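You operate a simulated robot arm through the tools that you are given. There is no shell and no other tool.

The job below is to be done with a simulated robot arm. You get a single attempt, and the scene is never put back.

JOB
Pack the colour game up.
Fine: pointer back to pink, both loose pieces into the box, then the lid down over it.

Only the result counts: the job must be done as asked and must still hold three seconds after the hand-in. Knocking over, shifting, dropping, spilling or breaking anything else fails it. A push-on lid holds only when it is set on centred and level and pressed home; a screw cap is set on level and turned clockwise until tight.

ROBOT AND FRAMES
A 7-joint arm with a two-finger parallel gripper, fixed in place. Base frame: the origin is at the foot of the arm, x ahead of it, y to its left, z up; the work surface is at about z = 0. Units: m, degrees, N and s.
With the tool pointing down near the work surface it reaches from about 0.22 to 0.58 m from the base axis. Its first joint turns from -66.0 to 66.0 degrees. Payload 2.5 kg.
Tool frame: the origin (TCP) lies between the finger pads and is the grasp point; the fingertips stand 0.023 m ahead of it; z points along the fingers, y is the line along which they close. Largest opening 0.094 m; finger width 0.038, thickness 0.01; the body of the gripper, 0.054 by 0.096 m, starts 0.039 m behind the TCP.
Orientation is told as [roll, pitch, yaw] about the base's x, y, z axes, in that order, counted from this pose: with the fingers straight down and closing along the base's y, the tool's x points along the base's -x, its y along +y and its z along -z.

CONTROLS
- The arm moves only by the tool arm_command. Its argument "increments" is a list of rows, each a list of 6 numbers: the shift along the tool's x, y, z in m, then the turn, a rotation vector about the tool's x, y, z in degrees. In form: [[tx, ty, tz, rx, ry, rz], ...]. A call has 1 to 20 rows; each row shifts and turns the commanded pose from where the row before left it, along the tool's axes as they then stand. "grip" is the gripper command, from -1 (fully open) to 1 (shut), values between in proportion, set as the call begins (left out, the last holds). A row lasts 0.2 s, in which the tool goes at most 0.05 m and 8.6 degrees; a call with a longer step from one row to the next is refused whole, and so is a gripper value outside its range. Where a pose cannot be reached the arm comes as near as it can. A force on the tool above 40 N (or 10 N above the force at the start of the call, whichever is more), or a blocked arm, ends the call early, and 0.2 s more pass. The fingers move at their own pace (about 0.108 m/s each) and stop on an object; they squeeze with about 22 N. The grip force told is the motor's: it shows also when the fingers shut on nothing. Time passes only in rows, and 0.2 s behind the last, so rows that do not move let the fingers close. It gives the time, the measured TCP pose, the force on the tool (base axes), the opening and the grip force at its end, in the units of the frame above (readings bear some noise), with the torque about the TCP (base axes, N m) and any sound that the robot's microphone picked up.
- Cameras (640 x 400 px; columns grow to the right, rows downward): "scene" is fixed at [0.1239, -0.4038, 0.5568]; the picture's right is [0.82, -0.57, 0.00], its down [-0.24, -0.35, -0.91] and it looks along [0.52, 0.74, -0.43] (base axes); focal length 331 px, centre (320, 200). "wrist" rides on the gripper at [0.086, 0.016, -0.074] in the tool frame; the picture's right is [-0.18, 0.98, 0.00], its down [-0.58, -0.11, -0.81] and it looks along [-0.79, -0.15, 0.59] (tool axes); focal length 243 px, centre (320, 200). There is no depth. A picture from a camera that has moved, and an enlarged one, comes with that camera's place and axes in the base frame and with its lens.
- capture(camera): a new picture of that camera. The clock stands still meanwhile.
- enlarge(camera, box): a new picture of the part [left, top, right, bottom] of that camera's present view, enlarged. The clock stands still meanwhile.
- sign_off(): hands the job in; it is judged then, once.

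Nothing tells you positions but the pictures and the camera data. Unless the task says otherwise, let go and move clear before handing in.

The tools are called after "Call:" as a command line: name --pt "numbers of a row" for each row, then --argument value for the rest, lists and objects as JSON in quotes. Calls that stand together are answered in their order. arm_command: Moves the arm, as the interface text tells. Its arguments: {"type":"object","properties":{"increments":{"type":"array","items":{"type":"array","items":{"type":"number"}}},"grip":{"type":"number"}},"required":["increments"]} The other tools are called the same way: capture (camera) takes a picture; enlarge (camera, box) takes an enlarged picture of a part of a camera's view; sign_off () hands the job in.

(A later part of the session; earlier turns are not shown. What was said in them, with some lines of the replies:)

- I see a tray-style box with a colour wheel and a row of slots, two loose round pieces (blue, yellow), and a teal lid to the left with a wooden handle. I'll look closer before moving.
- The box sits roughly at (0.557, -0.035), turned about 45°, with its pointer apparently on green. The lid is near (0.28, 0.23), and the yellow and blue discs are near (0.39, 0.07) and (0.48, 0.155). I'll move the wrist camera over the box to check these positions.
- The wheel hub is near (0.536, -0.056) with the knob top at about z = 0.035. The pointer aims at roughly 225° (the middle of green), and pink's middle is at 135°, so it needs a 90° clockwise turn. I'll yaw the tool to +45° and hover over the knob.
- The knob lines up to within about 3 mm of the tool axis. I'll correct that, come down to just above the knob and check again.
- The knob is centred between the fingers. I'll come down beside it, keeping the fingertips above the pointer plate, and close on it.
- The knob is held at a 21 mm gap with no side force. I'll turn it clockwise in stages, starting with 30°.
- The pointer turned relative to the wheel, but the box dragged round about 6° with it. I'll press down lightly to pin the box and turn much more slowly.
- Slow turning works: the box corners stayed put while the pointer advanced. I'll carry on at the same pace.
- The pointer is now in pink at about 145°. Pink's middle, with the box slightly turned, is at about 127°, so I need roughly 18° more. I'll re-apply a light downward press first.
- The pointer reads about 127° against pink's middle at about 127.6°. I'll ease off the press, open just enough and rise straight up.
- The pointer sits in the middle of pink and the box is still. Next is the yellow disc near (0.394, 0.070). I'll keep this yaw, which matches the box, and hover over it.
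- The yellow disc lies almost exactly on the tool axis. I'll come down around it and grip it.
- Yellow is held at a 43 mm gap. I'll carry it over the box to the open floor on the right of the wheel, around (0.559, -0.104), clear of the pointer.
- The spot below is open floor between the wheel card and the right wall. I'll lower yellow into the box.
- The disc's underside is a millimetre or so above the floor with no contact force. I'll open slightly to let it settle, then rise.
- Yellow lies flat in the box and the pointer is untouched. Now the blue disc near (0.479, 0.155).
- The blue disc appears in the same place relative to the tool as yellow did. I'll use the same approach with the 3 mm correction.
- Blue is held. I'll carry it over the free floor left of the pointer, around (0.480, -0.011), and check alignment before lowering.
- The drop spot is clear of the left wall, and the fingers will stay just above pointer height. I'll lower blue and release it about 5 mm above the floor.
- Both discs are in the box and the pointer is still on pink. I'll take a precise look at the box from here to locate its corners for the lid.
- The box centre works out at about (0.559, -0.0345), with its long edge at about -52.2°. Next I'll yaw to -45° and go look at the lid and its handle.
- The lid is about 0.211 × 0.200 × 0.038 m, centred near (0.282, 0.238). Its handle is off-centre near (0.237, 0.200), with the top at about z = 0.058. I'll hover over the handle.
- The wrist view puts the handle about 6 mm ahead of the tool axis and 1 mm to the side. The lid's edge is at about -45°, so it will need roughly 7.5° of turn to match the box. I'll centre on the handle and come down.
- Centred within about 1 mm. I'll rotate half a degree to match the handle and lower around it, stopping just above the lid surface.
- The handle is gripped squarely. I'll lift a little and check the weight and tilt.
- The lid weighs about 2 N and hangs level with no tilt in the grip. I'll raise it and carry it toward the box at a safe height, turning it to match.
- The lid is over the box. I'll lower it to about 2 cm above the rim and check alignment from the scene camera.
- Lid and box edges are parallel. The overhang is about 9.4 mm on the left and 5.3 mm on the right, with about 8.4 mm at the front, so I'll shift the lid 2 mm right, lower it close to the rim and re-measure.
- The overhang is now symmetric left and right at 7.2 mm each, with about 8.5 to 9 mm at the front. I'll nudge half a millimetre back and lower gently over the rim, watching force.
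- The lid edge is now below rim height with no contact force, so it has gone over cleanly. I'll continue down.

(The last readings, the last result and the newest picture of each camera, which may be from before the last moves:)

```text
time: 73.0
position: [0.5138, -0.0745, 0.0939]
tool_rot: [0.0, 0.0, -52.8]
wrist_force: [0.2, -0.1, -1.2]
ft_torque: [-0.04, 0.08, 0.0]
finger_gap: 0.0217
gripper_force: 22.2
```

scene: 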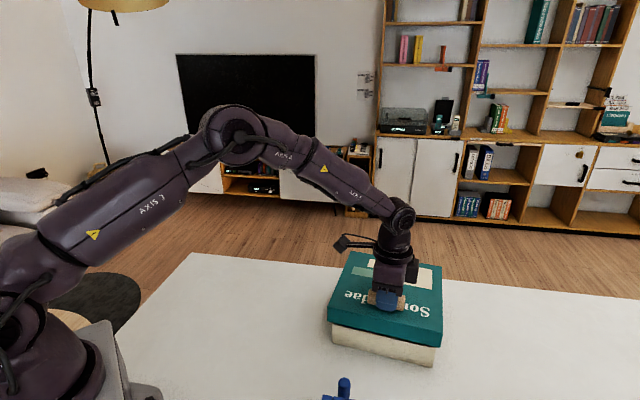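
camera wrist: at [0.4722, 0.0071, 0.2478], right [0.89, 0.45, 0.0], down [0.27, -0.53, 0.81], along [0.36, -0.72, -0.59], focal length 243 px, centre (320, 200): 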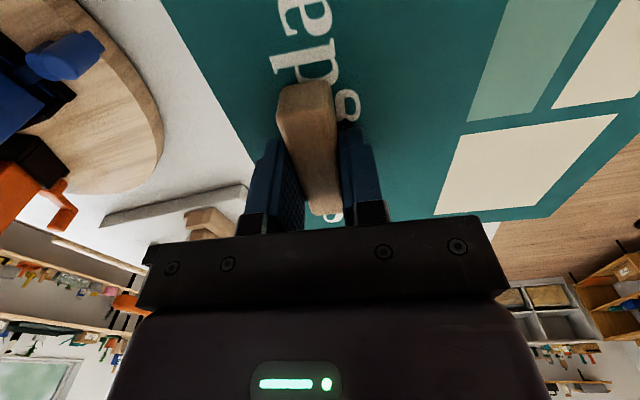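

Call:
arm_command --pt "0 0 0.0015 0 0 0" --pt "0 0 0.0015 0 0 0" --pt "0 0 0.001 0 0 0" --pt "0 0 0 0 0 0"

Call:
enlarge --camera "scene" --box '[320, 250, 450, 375]'

```text
time: 74.0
position: [0.5145, -0.0747, 0.0903]
tool_rot: [-0.1, 0.0, -52.8]
wrist_force: [1.3, 0.2, -1.1]
ft_torque: [-0.03, 0.07, 0.0]
finger_gap: 0.0216
gripper_force: 22.2
```

```text
3.20 times, centred on (385, 312) of scene
camera zoom: at [0.1239, -0.4038, 0.5568], right [0.82, -0.57, 0.0], down [-0.24, -0.35, -0.91], along [0.52, 0.74, -0.43], focal length 1060 px, centre (112, -160)
```

zoom: 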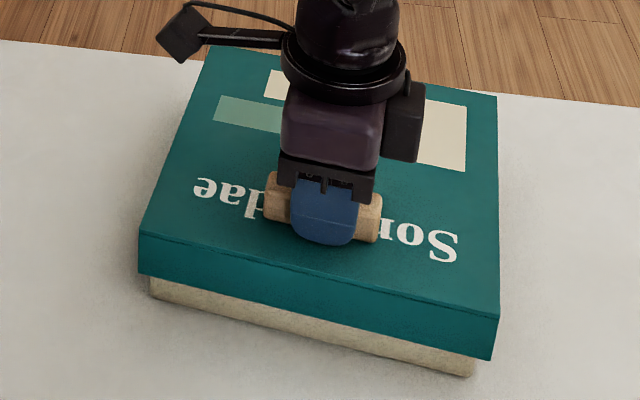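

Call:
arm_command --pt "0 0 0.001 0 0 0" --pt "0 0 0.001 0 0 0" --pt "0 0 0.001 0 0 0" --pt "0 0 0 0 0 0"

```text
time: 75.0
position: [0.5137, -0.0747, 0.0865]
tool_rot: [0.0, 0.0, -52.7]
wrist_force: [0.2, 0.3, -1.5]
ft_torque: [-0.05, 0.07, 0.01]
finger_gap: 0.022
gripper_force: 22.1
```

Call:
arm_command --pt "0 0 0.001 0 0 0" --pt "0 0 0.001 0 0 0" --pt "0 0 0.001 0 0 0" --pt "0 0 0 0 0 0"

Call:
enlarge --camera "scene" --box '[320, 250, 450, 375]'

```text
time: 76.0
position: [0.515, -0.0746, 0.0845]
tool_rot: [0.0, -0.1, -52.7]
wrist_force: [0.4, 0.6, -1.0]
ft_torque: [-0.05, 0.07, 0.02]
finger_gap: 0.0218
gripper_force: 21.8
```

```text
3.20 times, centred on (385, 312) of scene
camera zoom: at [0.1239, -0.4038, 0.5568], right [0.82, -0.57, 0.0], down [-0.24, -0.35, -0.91], along [0.52, 0.74, -0.43], focal length 1060 px, centre (112, -160)
```

zoom: 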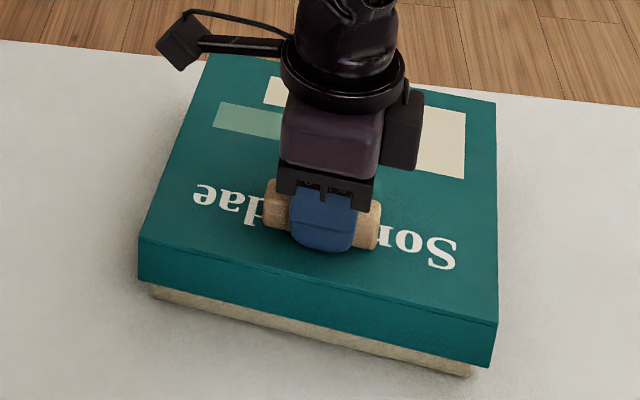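

Call:
arm_command --pt "0 0 0.001 0 0 0" --pt "0 0 0.001 0 0 0" --pt "0 0 0.001 0 0 0" --pt "0 0 0 0 0 0"

```text
time: 77.0
position: [0.5145, -0.0744, 0.0818]
tool_rot: [0.0, 0.0, -52.7]
wrist_force: [-0.3, -1.1, 0.2]
ft_torque: [0.24, -0.02, 0.03]
finger_gap: 0.0219
gripper_force: 22.2
```

Call:
arm_command --pt "0 0 0.001 0 0 0" --pt "0 0 0 0 0 0"

Call:
enlarge --camera "scene" --box '[320, 250, 450, 375]'

Call:
capture --camera "wrist"

```text
time: 77.6
position: [0.5147, -0.0741, 0.0814]
tool_rot: [0.0, 0.0, -52.7]
wrist_force: [-7.1, 0.7, 14.7]
ft_torque: [0.26, 0.27, 0.0]
finger_gap: 0.0217
gripper_force: 21.8
```

```text
3.20 times, centred on (385, 312) of scene
camera zoom: at [0.1238, -0.4038, 0.5569], right [0.82, -0.57, 0.0], down [-0.24, -0.35, -0.91], along [0.52, 0.74, -0.43], focal length 1060 px, centre (112, -160)
```

zoom: 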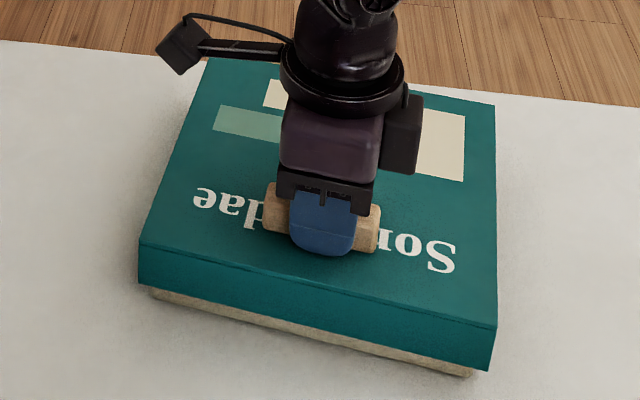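

```text
taken
camera wrist: at [0.474, 0.0062, 0.1558], right [0.89, 0.45, 0.0], down [0.27, -0.53, 0.81], along [0.36, -0.72, -0.59], focal length 243 px, centre (320, 200)
```

wrist: 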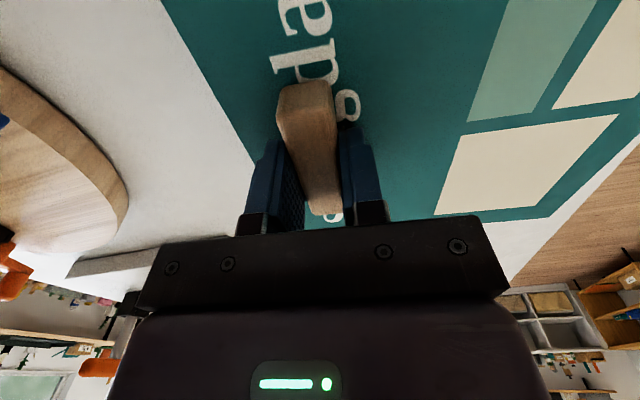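

There's a 15 N contact as the lid's top panel meets the rim. I'll release the handle, rise, and inspect the seating before pressing home at the lid's centre.

Call:
arm_command --pt "0 0 -0.0008 0 0 0" --pt "0 0 0 0 0 0"

Call:
arm_command --pt "0 0 0 0 0 0" --pt "0 0 0 0 0 0" --grip 0

Call:
arm_command --pt "0 0 -0.01 0 0 0" --pt "0 0 -0.03 0 0 0" --pt "0 0 -0.03 0 0 0" --pt "0 0 -0.03 0 0 0" --pt "0 0 0 0 0 0"

Call:
enlarge --camera "scene" --box '[320, 250, 450, 375]'

Call:
capture --camera "wrist"

```text
time: 78.2
position: [0.5154, -0.0739, 0.081]
tool_rot: [-0.1, 0.0, -52.6]
wrist_force: [-4.8, 2.0, 10.3]
ft_torque: [0.03, 0.07, 0.03]
finger_gap: 0.022
gripper_force: 22.0
```

```text
time: 78.8
position: [0.5145, -0.0744, 0.0801]
tool_rot: [-0.1, -0.1, -52.7]
wrist_force: [0.1, 0.1, 0.0]
ft_torque: [0.02, -0.03, 0.03]
finger_gap: 0.047
gripper_force: 0.0
```

```text
time: 80.0
position: [0.5143, -0.0753, 0.1812]
tool_rot: [0.0, 0.0, -52.7]
wrist_force: [0.1, -0.4, 0.4]
ft_torque: [0.02, 0.0, -0.01]
finger_gap: 0.0473
gripper_force: 0.0
```

```text
3.20 times, centred on (385, 312) of scene
camera zoom: at [0.1239, -0.4038, 0.5568], right [0.82, -0.57, 0.0], down [-0.24, -0.35, -0.91], along [0.52, 0.74, -0.43], focal length 1060 px, centre (112, -160)
```

zoom: 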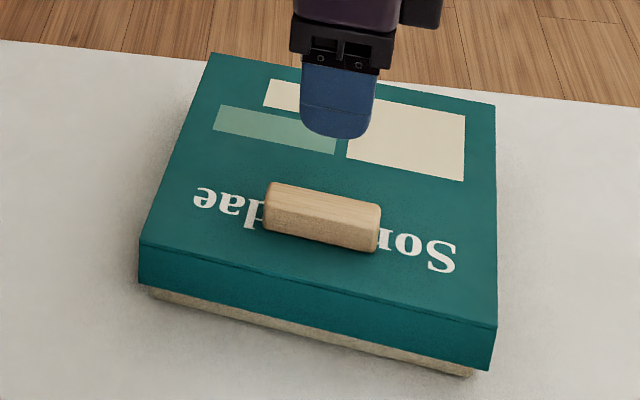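

```text
taken
camera wrist: at [0.4743, 0.0058, 0.2562], right [0.89, 0.45, 0.0], down [0.27, -0.53, 0.81], along [0.36, -0.72, -0.59], focal length 243 px, centre (320, 200)
```

wrist: 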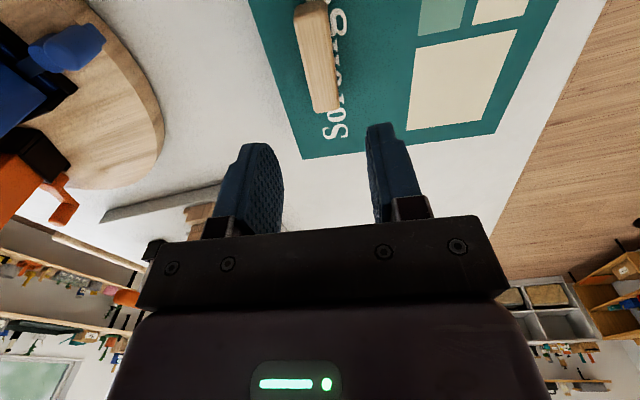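

The lid sits level over the box, with all four top corners at about z = 0.055 to 0.058. Now I'll close the fingers and move over the lid's centre to press it home.

Call:
arm_command --pt "0.0009 0.03 0 0 0 0" --pt "0.0009 0.03 0 0 0 0" --pt "0 0 0.03 0 0 0" --pt "0 0 0.03 0 0 0" --pt "0 0 0.022 0 0 0" --pt "0 0 0 0 0 0" --grip 1

Call:
enlarge --camera "scene" --box '[320, 230, 450, 375]'

```text
time: 81.4
position: [0.5612, -0.037, 0.0984]
tool_rot: [0.0, 0.0, -52.7]
wrist_force: [0.3, -0.2, -0.5]
ft_torque: [0.03, -0.03, 0.0]
finger_gap: 0.0
gripper_force: 22.3
```

```text
2.76 times, centred on (385, 302) of scene
camera zoom: at [0.1239, -0.4038, 0.5568], right [0.82, -0.57, 0.0], down [-0.24, -0.35, -0.91], along [0.52, 0.74, -0.43], focal length 914 px, centre (141, -83)
```

zoom: 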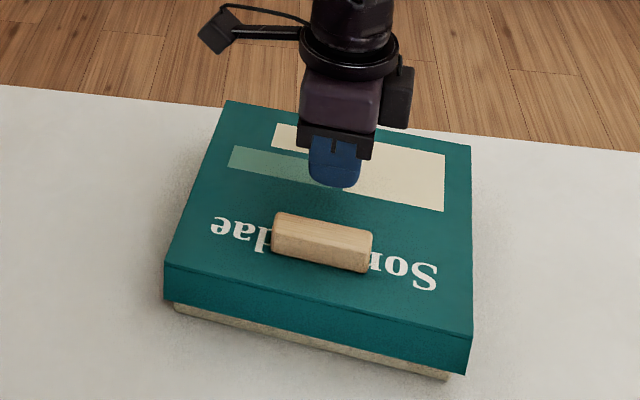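

Call:
arm_command --pt "0 0 0.008 0 0 0" --pt "0 0 0.006 0 0 0" --pt "0 0 0.002 0 0 0" --pt "0 0 0 0 0 0"

Call:
arm_command --pt "0 0 0.001 0 0 0" --pt "0 0 0.001 0 0 0" --pt "0 0 0.001 0 0 0" --pt "0 0 0 0 0 0"

```text
time: 82.4
position: [0.5611, -0.0368, 0.0831]
tool_rot: [-0.1, 0.0, -52.7]
wrist_force: [-0.7, 0.6, 0.2]
ft_torque: [0.0, 0.02, 0.02]
finger_gap: 0.0
gripper_force: 22.4
```

```text
time: 83.4
position: [0.5607, -0.0357, 0.0802]
tool_rot: [0.1, 0.1, -52.6]
wrist_force: [0.2, -0.7, 0.1]
ft_torque: [0.01, 0.0, -0.01]
finger_gap: 0.0
gripper_force: 22.2
```

Call:
arm_command --pt "0 0 0.001 0 0 0" --pt "0 0 0.001 0 0 0" --pt "0 0 0.001 0 0 0" --pt "0 0 0 0 0 0"

```text
time: 84.4
position: [0.5604, -0.0368, 0.079]
tool_rot: [0.0, -0.1, -52.7]
wrist_force: [-9.7, 1.6, 21.7]
ft_torque: [0.06, 0.27, -0.03]
finger_gap: 0.0
gripper_force: 22.3
```

Contact at 22 N on the lid's centre. I'll press harder in small steps.

Call:
arm_command --pt "0 0 0.0006 0 0 0" --pt "0 0 0.0004 0 0 0" --pt "0 0 0 0 0 0"

Call:
enlarge --camera "scene" --box '[320, 230, 450, 375]'

```text
time: 85.2
position: [0.5611, -0.0362, 0.0788]
tool_rot: [0.1, 0.0, -52.7]
wrist_force: [-14.0, 0.8, 34.0]
ft_torque: [0.18, 0.45, 0.07]
finger_gap: 0.0
gripper_force: 22.0
```

```text
2.76 times, centred on (385, 302) of scene
camera zoom: at [0.1237, -0.4038, 0.5569], right [0.82, -0.57, 0.0], down [-0.24, -0.35, -0.91], along [0.52, 0.74, -0.43], focal length 914 px, centre (141, -83)
```

zoom: 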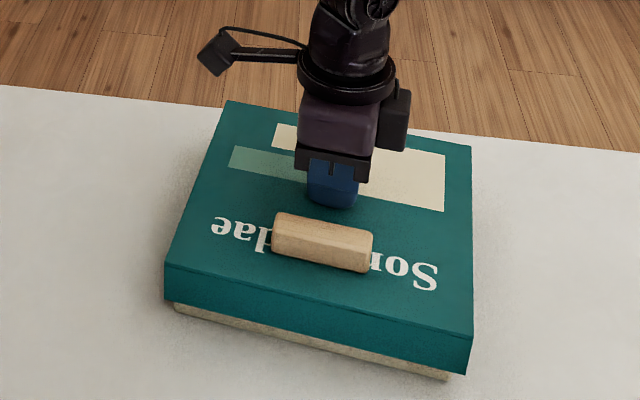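

Call:
arm_command --pt "0.0005 -0.0006 0 0 0 0" --pt "0 0 0.0003 0 0 0" --pt "0 0 0 0 0 0"

```text
time: 86.0
position: [0.5624, -0.0374, 0.0788]
tool_rot: [0.3, -0.4, -52.6]
wrist_force: [-3.3, -1.2, 32.1]
ft_torque: [0.32, 0.35, 0.1]
finger_gap: 0.0
gripper_force: 22.3
```

Call:
arm_command --pt "0 0 0.0004 0 0 0" --pt "0 0 0 0 0 0" --pt "0 0 0 0 0 0"

Call:
enlarge --camera "scene" --box '[320, 230, 450, 375]'

```text
time: 86.8
position: [0.5616, -0.0371, 0.0788]
tool_rot: [0.3, -0.3, -52.7]
wrist_force: [-0.1, -1.1, 30.3]
ft_torque: [0.31, 0.33, -0.03]
finger_gap: 0.0002
gripper_force: 22.1
```

```text
2.76 times, centred on (385, 302) of scene
camera zoom: at [0.1237, -0.4038, 0.5569], right [0.82, -0.57, 0.0], down [-0.24, -0.35, -0.91], along [0.52, 0.74, -0.43], focal length 914 px, centre (141, -83)
```

zoom: 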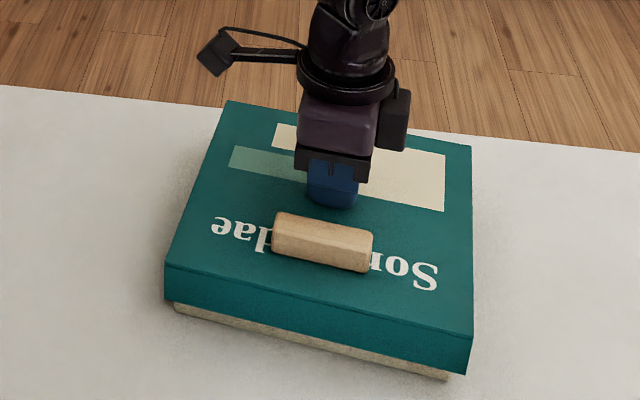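

Call:
arm_command --pt "0 0 0.0005 0 0 0" --pt "0 0 0.0005 0 0 0" --pt "0 0 0 0 0 0" --pt "0 0 0 0 0 0"

```text
time: 87.7
position: [0.5612, -0.0387, 0.0799]
tool_rot: [0.3, -0.3, -52.8]
wrist_force: [-2.6, 1.2, 3.9]
ft_torque: [0.11, 0.1, 0.01]
finger_gap: 0.0
gripper_force: 22.5
stopped in row 4: the force on the tool passed its limit at 40 N (the readings are from after the stop); the commanded pose is now the measured one
```

The press reached the 40 N limit without the lid moving further, so it appears bottomed out. I'll rise and inspect closely for gap and level.

Call:
arm_command --pt "0 0 -0.01 0 0 0" --pt "0 0 -0.03 0 0 0" --pt "0 0 -0.03 0 0 0" --pt "0 0 -0.03 0 0 0" --pt "0 -0.03 -0.03 0 0 0" --pt "0.03 -0.03 -0.02 0 0 0" --pt "0.03 -0.03 0 0 0 0" --pt "0 0 0 0 0 0"

Call:
enlarge --camera "scene" --box '[320, 250, 450, 375]'

Call:
enlarge --camera "scene" --box '[322, 290, 362, 350]'

Call:
enlarge --camera "scene" --box '[410, 310, 450, 372]'

Call:
capture --camera "wrist"

```text
time: 89.5
position: [0.4529, -0.0436, 0.2276]
tool_rot: [0.3, -0.1, -52.6]
wrist_force: [0.2, 0.1, 0.5]
ft_torque: [0.0, 0.02, -0.02]
finger_gap: 0.0
gripper_force: 22.3
```

```text
3.20 times, centred on (385, 312) of scene
camera zoom: at [0.1239, -0.4038, 0.5568], right [0.82, -0.57, 0.0], down [-0.24, -0.35, -0.91], along [0.52, 0.74, -0.43], focal length 1060 px, centre (112, -160)
```

zoom: 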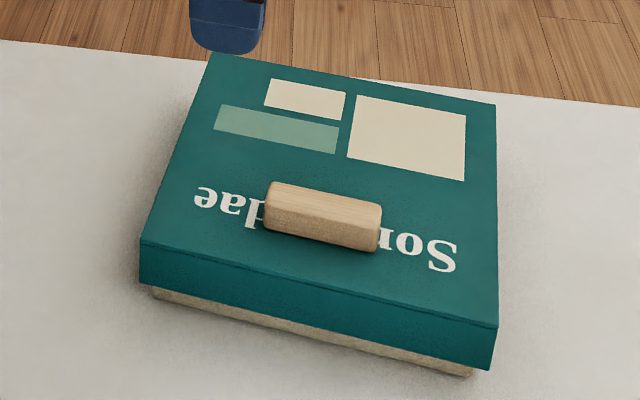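

```text
6.67 times, centred on (342, 320) of scene
camera zoom: at [0.1239, -0.4038, 0.5568], right [0.82, -0.57, 0.0], down [-0.24, -0.35, -0.91], along [0.52, 0.74, -0.43], focal length 2209 px, centre (173, -600)
```

zoom: 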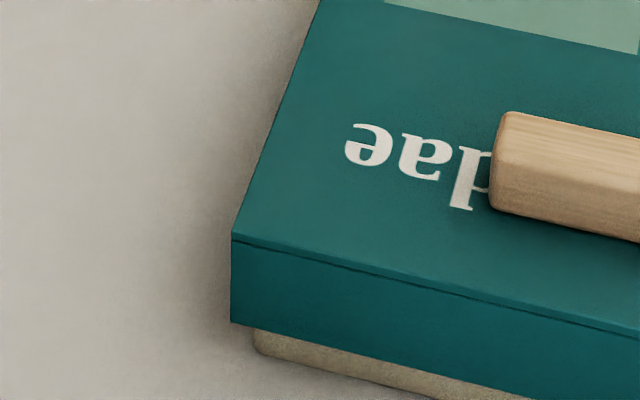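

```text
6.45 times, centred on (430, 341) of scene
camera zoom: at [0.1239, -0.4038, 0.5568], right [0.82, -0.57, 0.0], down [-0.24, -0.35, -0.91], along [0.52, 0.74, -0.43], focal length 2138 px, centre (-390, -710)
```

zoom: 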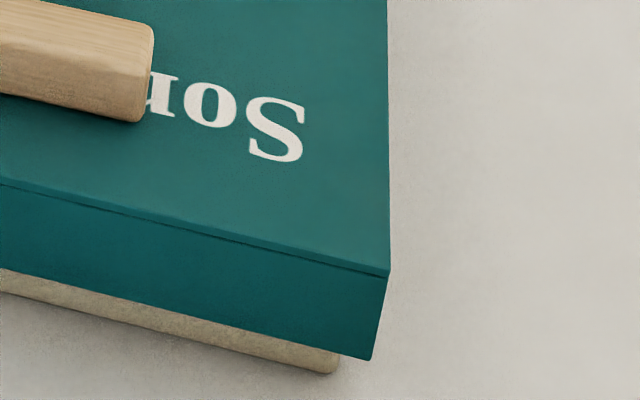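

```text
taken
camera wrist: at [0.4118, 0.0371, 0.3027], right [0.89, 0.45, 0.01], down [0.26, -0.53, 0.81], along [0.37, -0.72, -0.59], focal length 243 px, centre (320, 200)
```

wrist: 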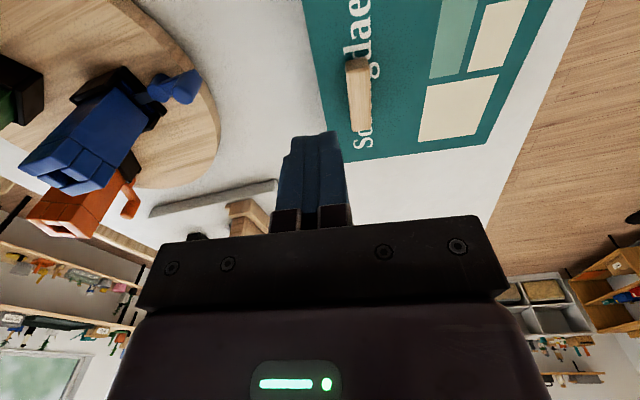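

The lid is centred, with about 6 to 8 mm overhang all round, and the visible box strip is equal at both front corners. I'll check the left side with the wrist camera to confirm it's level front to back.

Call:
arm_command --pt "0.0366 0.0112 0.01 0 0 0" --pt "0.0366 0.0112 0.01 0 0 0" --pt "0.0366 0.0112 0.01 0 0 0" --pt "0.0366 0.0112 0.01 0 0 0" --pt "0 0 0 0 0 0" --pt "0 0 0 0 0 0"

Call:
capture --camera "wrist"

Call:
enlarge --camera "wrist" --box '[260, 40, 500, 200]'

```text
time: 90.9
position: [0.4005, 0.0995, 0.1862]
tool_rot: [0.4, -0.2, -52.6]
wrist_force: [-0.2, -0.7, -0.1]
ft_torque: [0.02, 0.02, -0.03]
finger_gap: 0.0
gripper_force: 22.6
```

```text
taken
camera wrist: at [0.3589, 0.1811, 0.2616], right [0.89, 0.45, 0.01], down [0.26, -0.53, 0.81], along [0.37, -0.72, -0.59], focal length 243 px, centre (320, 200)
```

wrist: 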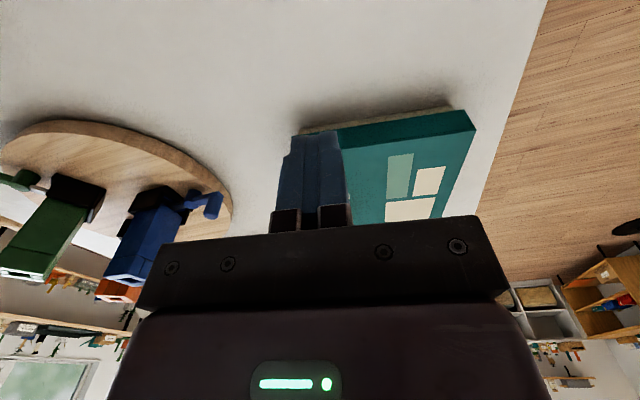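

```text
2.50 times, centred on (380, 120) of wrist
camera zoom: at [0.3589, 0.1811, 0.2616], right [0.89, 0.45, 0.01], down [0.26, -0.53, 0.81], along [0.37, -0.72, -0.59], focal length 606 px, centre (170, 400)
```

zoom: 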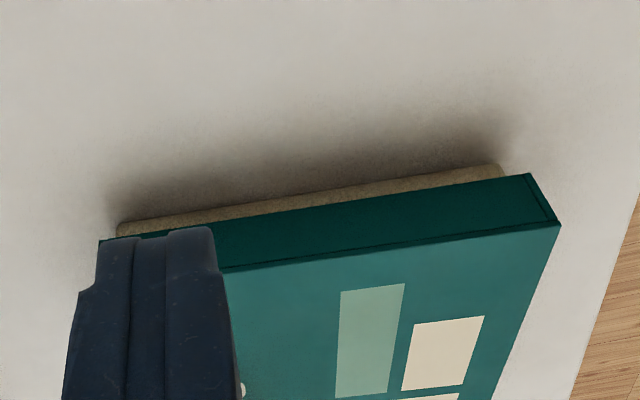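

The box strip under the lid is even front to back, so the lid is level and seated. I'll raise the arm clear and take a last look before handing in.

Call:
arm_command --pt "0.01 0 -0.03 0 0 0" --pt "0.01 0 -0.03 0 0 0" --pt "0.01 0 -0.03 0 0 0" --pt "0 0 -0.03 0 0 0" --pt "0 0 0 0 0 0" --grip 0

Call:
capture --camera "scene"

Call:
enlarge --camera "scene" --box '[320, 250, 450, 375]'

```text
time: 92.1
position: [0.3819, 0.1235, 0.3063]
tool_rot: [0.2, -0.1, -52.6]
wrist_force: [-0.5, -0.1, -0.4]
ft_torque: [-0.03, -0.01, 0.0]
finger_gap: 0.047
gripper_force: 0.2
```

```text
taken
```

scene: 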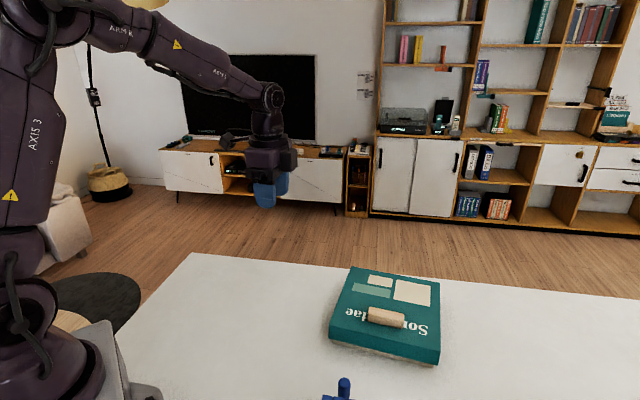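

```text
3.20 times, centred on (385, 312) of scene
camera zoom: at [0.1239, -0.4038, 0.5568], right [0.82, -0.57, 0.0], down [-0.24, -0.35, -0.91], along [0.52, 0.74, -0.43], focal length 1060 px, centre (112, -160)
```

zoom: 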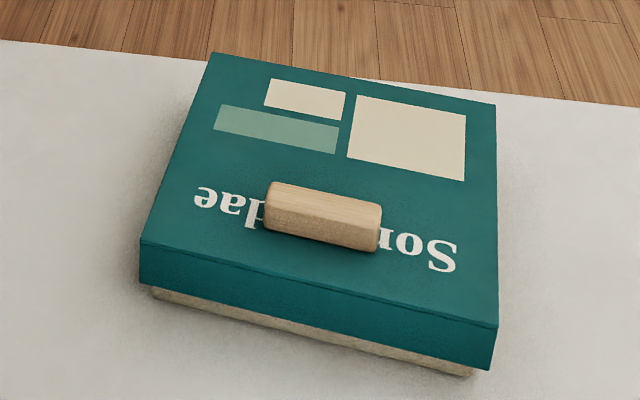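

The pointer was on pink when last seen, both discs are in the box, and the lid is on level, centred and pressed down. The arm is clear and nothing else has moved, so I'm handing in.

Call:
sign_off

```text
The job is handed in.
```

The colour game is packed and handed in, but I haven't seen a verdict on it.

- **Pointer:** it is turned back to the middle of pink. Before the lid went on, it read within about 1° of the pink sector's centre.
- **Loose pieces:** the yellow disc lies flat to the right of the wheel and the blue disc to the left, both clear of the pointer. I laid them on the box floor, not in the two empty slots at the back.
- **Lid:** it is over the box, level and centred to about 1 mm. I pressed it at the centre until the arm's 40 N limit stopped the move, and it did not go down any further. I heard no click, so I'm judging it fully home from its height and the hard stop.

The box turned about 7° on the table when I first rotated the pointer. I slowed down and held it steady after that, and matched the lid to its new angle. I saw nothing else on the table move.
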